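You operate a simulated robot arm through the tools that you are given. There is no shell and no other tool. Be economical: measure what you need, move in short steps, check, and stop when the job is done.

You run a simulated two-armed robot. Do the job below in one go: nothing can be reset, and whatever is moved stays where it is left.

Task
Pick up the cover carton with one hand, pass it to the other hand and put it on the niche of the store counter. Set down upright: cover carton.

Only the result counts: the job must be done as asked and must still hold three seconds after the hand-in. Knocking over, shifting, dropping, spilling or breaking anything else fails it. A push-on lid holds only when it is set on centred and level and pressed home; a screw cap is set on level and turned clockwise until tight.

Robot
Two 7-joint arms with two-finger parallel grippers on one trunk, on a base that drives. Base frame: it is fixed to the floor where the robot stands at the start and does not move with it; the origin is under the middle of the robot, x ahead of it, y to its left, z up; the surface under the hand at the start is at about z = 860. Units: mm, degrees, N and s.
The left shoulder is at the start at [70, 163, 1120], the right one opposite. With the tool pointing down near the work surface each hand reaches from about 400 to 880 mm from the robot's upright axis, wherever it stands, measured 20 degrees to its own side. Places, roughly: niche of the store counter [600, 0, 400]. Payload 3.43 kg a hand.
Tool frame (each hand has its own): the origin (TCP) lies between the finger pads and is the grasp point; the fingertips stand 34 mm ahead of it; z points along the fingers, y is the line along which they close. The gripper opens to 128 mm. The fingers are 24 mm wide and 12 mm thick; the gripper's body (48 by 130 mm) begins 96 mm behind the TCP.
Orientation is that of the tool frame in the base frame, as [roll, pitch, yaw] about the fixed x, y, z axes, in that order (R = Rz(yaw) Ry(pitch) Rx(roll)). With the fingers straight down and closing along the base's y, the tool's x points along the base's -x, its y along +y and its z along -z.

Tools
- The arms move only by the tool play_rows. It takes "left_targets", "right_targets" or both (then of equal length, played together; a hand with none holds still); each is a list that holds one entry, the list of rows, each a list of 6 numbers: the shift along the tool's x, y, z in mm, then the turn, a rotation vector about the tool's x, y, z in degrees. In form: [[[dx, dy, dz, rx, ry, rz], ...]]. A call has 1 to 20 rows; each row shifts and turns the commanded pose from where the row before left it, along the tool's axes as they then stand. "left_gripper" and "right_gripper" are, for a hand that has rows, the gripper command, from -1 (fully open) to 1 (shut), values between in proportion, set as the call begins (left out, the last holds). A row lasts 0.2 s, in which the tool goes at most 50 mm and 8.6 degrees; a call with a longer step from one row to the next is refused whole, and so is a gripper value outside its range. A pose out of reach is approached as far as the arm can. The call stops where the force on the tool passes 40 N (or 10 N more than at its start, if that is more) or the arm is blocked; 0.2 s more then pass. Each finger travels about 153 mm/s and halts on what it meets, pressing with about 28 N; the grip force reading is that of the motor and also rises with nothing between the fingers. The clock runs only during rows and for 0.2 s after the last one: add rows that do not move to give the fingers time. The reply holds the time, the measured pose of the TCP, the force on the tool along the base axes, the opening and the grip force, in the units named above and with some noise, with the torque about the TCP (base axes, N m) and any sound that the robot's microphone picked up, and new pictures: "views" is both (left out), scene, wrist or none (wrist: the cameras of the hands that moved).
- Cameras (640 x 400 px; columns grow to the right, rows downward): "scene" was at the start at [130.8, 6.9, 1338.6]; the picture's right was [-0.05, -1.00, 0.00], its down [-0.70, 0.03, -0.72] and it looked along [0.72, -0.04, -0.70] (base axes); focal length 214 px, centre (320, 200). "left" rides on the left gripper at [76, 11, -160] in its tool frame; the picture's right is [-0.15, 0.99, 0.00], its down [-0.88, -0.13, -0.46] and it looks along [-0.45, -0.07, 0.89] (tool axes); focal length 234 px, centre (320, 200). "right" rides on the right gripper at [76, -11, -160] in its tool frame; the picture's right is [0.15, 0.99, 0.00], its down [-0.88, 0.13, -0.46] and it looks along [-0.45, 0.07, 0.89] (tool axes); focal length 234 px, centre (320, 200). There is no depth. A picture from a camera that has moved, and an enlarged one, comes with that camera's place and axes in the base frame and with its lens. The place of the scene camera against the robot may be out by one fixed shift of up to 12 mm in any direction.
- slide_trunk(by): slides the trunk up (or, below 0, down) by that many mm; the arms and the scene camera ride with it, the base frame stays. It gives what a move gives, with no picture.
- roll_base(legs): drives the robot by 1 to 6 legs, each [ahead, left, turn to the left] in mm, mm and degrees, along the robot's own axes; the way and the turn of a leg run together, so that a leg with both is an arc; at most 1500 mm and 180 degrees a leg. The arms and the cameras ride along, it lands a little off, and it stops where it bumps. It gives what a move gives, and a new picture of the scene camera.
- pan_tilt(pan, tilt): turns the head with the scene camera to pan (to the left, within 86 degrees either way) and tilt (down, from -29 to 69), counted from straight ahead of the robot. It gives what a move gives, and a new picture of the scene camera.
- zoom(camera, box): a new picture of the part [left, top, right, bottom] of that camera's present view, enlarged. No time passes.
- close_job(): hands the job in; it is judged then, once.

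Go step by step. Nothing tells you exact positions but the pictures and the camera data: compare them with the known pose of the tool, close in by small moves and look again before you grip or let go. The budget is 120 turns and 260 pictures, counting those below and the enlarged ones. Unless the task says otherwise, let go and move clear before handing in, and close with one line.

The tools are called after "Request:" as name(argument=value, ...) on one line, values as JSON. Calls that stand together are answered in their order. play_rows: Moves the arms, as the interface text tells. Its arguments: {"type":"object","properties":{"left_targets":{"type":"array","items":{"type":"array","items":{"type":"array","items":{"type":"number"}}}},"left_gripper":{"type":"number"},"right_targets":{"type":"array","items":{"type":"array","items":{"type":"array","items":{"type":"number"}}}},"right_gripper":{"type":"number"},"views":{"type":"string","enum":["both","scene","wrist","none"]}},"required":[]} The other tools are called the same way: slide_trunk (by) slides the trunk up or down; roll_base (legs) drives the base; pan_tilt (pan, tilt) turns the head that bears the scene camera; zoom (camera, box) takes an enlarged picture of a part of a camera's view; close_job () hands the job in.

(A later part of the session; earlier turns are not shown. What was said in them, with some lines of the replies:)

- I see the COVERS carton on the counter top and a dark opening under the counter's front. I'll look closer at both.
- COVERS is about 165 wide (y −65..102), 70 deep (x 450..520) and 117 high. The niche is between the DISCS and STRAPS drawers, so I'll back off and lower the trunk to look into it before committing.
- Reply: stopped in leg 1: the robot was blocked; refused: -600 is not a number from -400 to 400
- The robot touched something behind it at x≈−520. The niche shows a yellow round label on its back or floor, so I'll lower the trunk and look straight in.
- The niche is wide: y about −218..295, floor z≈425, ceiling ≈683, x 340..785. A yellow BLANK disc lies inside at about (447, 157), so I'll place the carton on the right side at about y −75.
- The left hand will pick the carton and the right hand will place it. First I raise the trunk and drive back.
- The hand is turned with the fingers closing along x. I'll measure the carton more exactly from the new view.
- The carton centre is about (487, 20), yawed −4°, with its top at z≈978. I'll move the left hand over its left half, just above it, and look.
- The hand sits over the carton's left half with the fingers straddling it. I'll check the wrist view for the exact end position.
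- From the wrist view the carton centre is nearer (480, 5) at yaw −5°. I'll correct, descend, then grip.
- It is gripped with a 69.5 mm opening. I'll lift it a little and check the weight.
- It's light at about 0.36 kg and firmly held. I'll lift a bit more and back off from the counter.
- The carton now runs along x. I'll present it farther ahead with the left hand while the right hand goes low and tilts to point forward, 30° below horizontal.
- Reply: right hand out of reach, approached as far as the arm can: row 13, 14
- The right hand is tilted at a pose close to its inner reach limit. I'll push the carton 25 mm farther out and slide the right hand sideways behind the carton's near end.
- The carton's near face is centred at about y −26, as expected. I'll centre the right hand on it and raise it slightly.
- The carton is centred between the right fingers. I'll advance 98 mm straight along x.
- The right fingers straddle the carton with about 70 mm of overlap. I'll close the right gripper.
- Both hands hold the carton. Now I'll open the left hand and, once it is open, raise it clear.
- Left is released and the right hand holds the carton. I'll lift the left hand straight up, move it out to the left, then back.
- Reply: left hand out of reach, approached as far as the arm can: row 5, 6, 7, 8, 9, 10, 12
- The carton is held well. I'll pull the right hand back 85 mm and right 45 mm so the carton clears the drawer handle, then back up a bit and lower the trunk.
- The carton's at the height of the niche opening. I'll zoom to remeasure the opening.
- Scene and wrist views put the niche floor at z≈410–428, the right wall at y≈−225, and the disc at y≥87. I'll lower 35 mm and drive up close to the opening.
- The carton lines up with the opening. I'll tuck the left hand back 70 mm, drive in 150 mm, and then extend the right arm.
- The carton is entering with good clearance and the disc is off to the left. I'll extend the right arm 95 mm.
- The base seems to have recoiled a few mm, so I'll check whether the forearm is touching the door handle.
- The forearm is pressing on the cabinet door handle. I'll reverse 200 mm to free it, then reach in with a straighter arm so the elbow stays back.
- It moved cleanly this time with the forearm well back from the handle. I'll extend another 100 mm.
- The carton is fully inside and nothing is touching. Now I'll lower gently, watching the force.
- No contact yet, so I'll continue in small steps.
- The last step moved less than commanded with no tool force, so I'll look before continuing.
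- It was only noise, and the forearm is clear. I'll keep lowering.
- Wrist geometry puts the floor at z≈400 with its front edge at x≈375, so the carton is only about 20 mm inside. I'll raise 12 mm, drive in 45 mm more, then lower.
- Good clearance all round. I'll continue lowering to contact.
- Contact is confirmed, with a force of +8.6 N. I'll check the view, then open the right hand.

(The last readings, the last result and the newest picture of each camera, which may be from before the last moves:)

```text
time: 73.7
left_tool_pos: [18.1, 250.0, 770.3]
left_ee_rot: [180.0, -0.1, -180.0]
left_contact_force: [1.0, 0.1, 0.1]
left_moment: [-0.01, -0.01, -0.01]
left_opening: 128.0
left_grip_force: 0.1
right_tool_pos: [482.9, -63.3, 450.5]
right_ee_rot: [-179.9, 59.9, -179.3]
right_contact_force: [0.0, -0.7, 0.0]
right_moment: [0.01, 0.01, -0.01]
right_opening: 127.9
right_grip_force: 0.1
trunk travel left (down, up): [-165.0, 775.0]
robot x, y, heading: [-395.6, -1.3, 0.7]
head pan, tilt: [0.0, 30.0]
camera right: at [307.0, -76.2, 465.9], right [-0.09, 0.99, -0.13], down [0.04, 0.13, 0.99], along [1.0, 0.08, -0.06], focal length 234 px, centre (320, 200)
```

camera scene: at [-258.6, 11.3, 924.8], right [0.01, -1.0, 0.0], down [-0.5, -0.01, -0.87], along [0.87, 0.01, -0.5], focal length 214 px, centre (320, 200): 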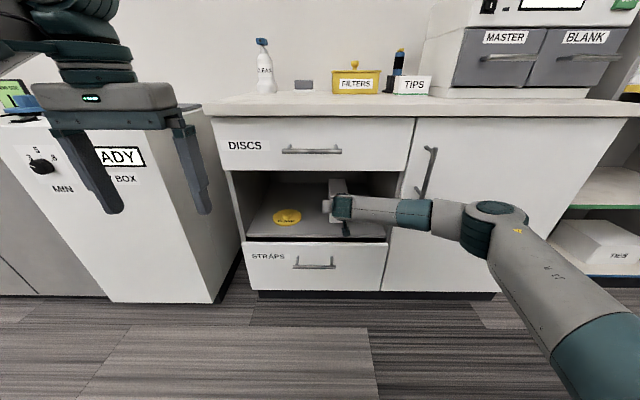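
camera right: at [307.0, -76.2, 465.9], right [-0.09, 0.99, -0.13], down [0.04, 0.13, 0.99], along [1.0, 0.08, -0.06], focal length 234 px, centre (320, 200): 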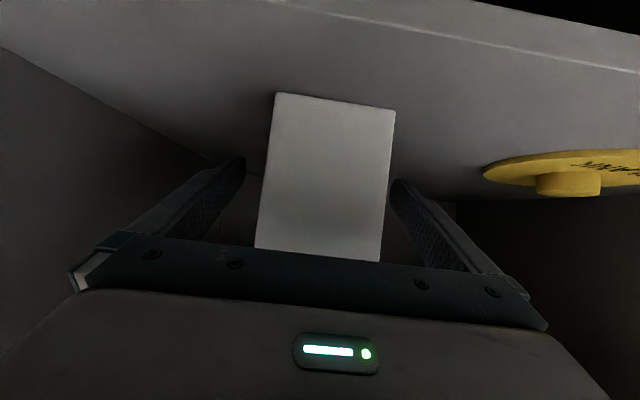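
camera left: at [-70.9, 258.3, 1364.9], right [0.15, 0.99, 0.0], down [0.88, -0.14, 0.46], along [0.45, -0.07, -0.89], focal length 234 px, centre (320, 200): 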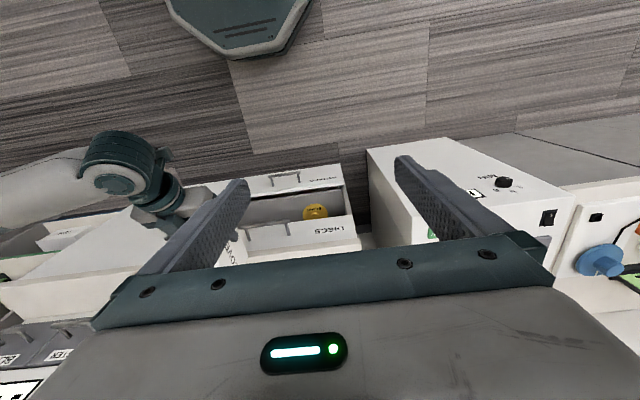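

Released, and the carton stands upright. I'll withdraw the hand straight back.

Request:
play_rows(right_targets=[[[7.5, 0, -13, 0, 0, 0], [7.5, 0, -13, 0, 0, 0], [10, 0, -17.3, 0, 0, 0], [10, 0, -17.3, 0, 0, 0], [10, 0, -17.3, 0, 0, 0], [10, 0, -17.3, 0, 0, 0], [10, 0, -17.3, 0, 0, 0], [10, 0, -17.3, 0, 0, 0], [0, 0, 0, 0, 0, 0]]], views="wrist")

Request:
roll_base(legs=[[-90, 0, 0]])

Request:
zoom(camera="scene", box=[230, 130, 430, 280])

Request:
zoom(camera="right", box=[100, 50, 500, 250])

```text
time: 75.7
left_tool_pos: [17.6, 249.5, 769.4]
left_ee_rot: [-180.0, 0.1, -180.0]
left_contact_force: [0.2, 0.3, 0.5]
left_moment: [-0.03, -0.01, -0.04]
left_opening: 127.8
left_grip_force: 0.0
right_tool_pos: [332.2, -66.8, 453.4]
right_ee_rot: [180.0, 60.0, -179.3]
right_contact_force: [-0.1, -0.1, -0.2]
right_moment: [-0.02, 0.0, -0.01]
right_opening: 128.1
right_grip_force: 0.0
trunk travel left (down, up): [-165.0, 775.0]
robot x, y, heading: [-397.0, 0.1, 0.7]
head pan, tilt: [0.0, 30.0]
camera right: at [156.0, -78.9, 468.1], right [-0.09, 0.99, -0.13], down [0.04, 0.13, 0.99], along [1.0, 0.08, -0.06], focal length 234 px, centre (320, 200)
```

right: 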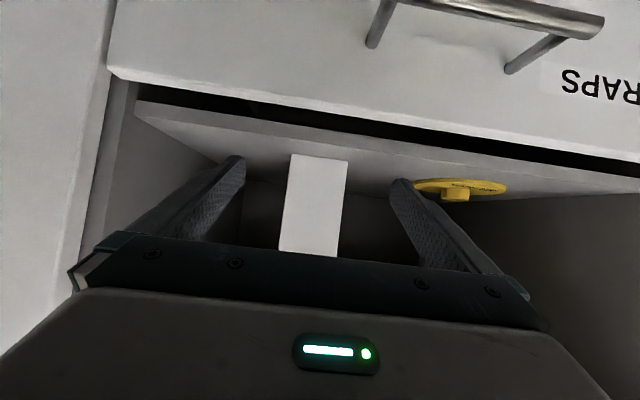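

```text
time: 76.8
left_tool_pos: [-73.6, 248.9, 769.4]
left_ee_rot: [-180.0, 0.1, -179.9]
left_contact_force: [0.0, -0.2, -0.3]
left_moment: [0.0, -0.01, -0.02]
left_opening: 128.1
left_grip_force: 0.0
right_tool_pos: [242.0, -67.6, 453.5]
right_ee_rot: [179.9, 59.9, -179.2]
right_contact_force: [-0.2, -0.4, 0.2]
right_moment: [-0.01, -0.05, -0.01]
right_opening: 128.1
right_grip_force: 0.1
trunk travel left (down, up): [-165.0, 775.0]
robot x, y, heading: [-487.2, -2.6, 0.8]
head pan, tilt: [0.0, 30.0]
camera scene: at [-350.1, 10.4, 925.1], right [0.01, -1.0, 0.0], down [-0.5, -0.01, -0.87], along [0.87, 0.01, -0.5], focal length 214 px, centre (320, 200)
```

scene: 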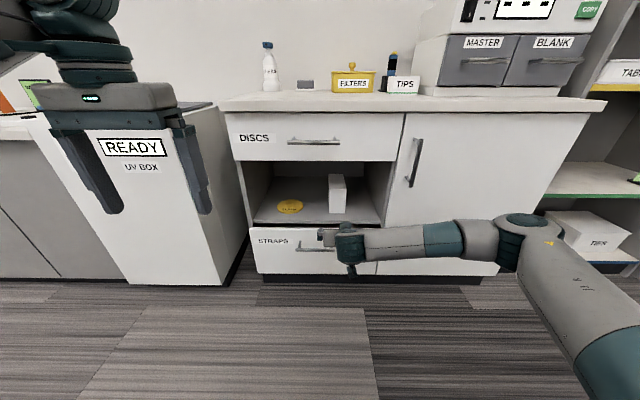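

```text
2.67 times, centred on (330, 205) of scene
camera zoom: at [-350.1, 10.4, 925.1], right [0.01, -1.0, 0.0], down [-0.5, -0.01, -0.87], along [0.87, 0.01, -0.5], focal length 572 px, centre (293, 187)
```

zoom: 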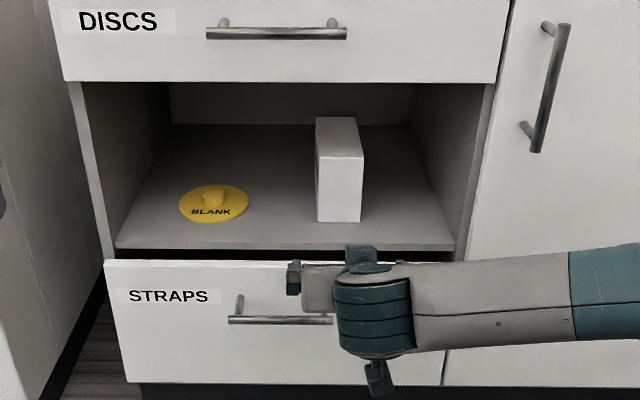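

```text
1.60 times, centred on (300, 150) of right
camera zoom: at [65.9, -79.0, 468.4], right [-0.09, 0.99, -0.13], down [0.04, 0.13, 0.99], along [1.0, 0.08, -0.05], focal length 375 px, centre (352, 280)
```

zoom: 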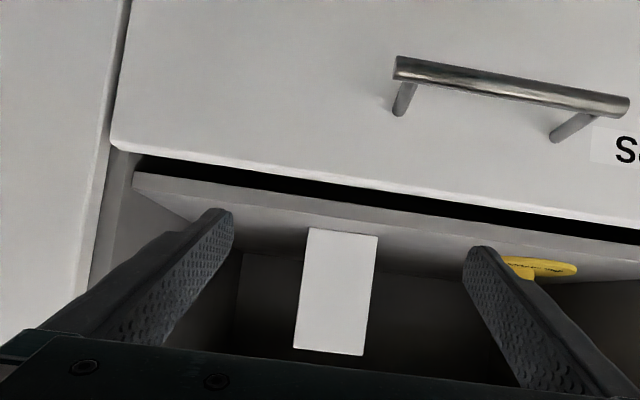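

The carton stands upright on the niche floor, the disc and everything else are undisturbed, and both hands are clear. I'm handing in now.

Request:
close_job()

```text
The job is handed in.
```

I picked up the cover carton with the left hand, passed it to the right hand, and set it upright on the right side of the niche. Both hands were clear when I handed the job in. I saw nothing else moved, though my right forearm briefly pressed on the cabinet door handle, and the base bumped something behind it when I first backed up.
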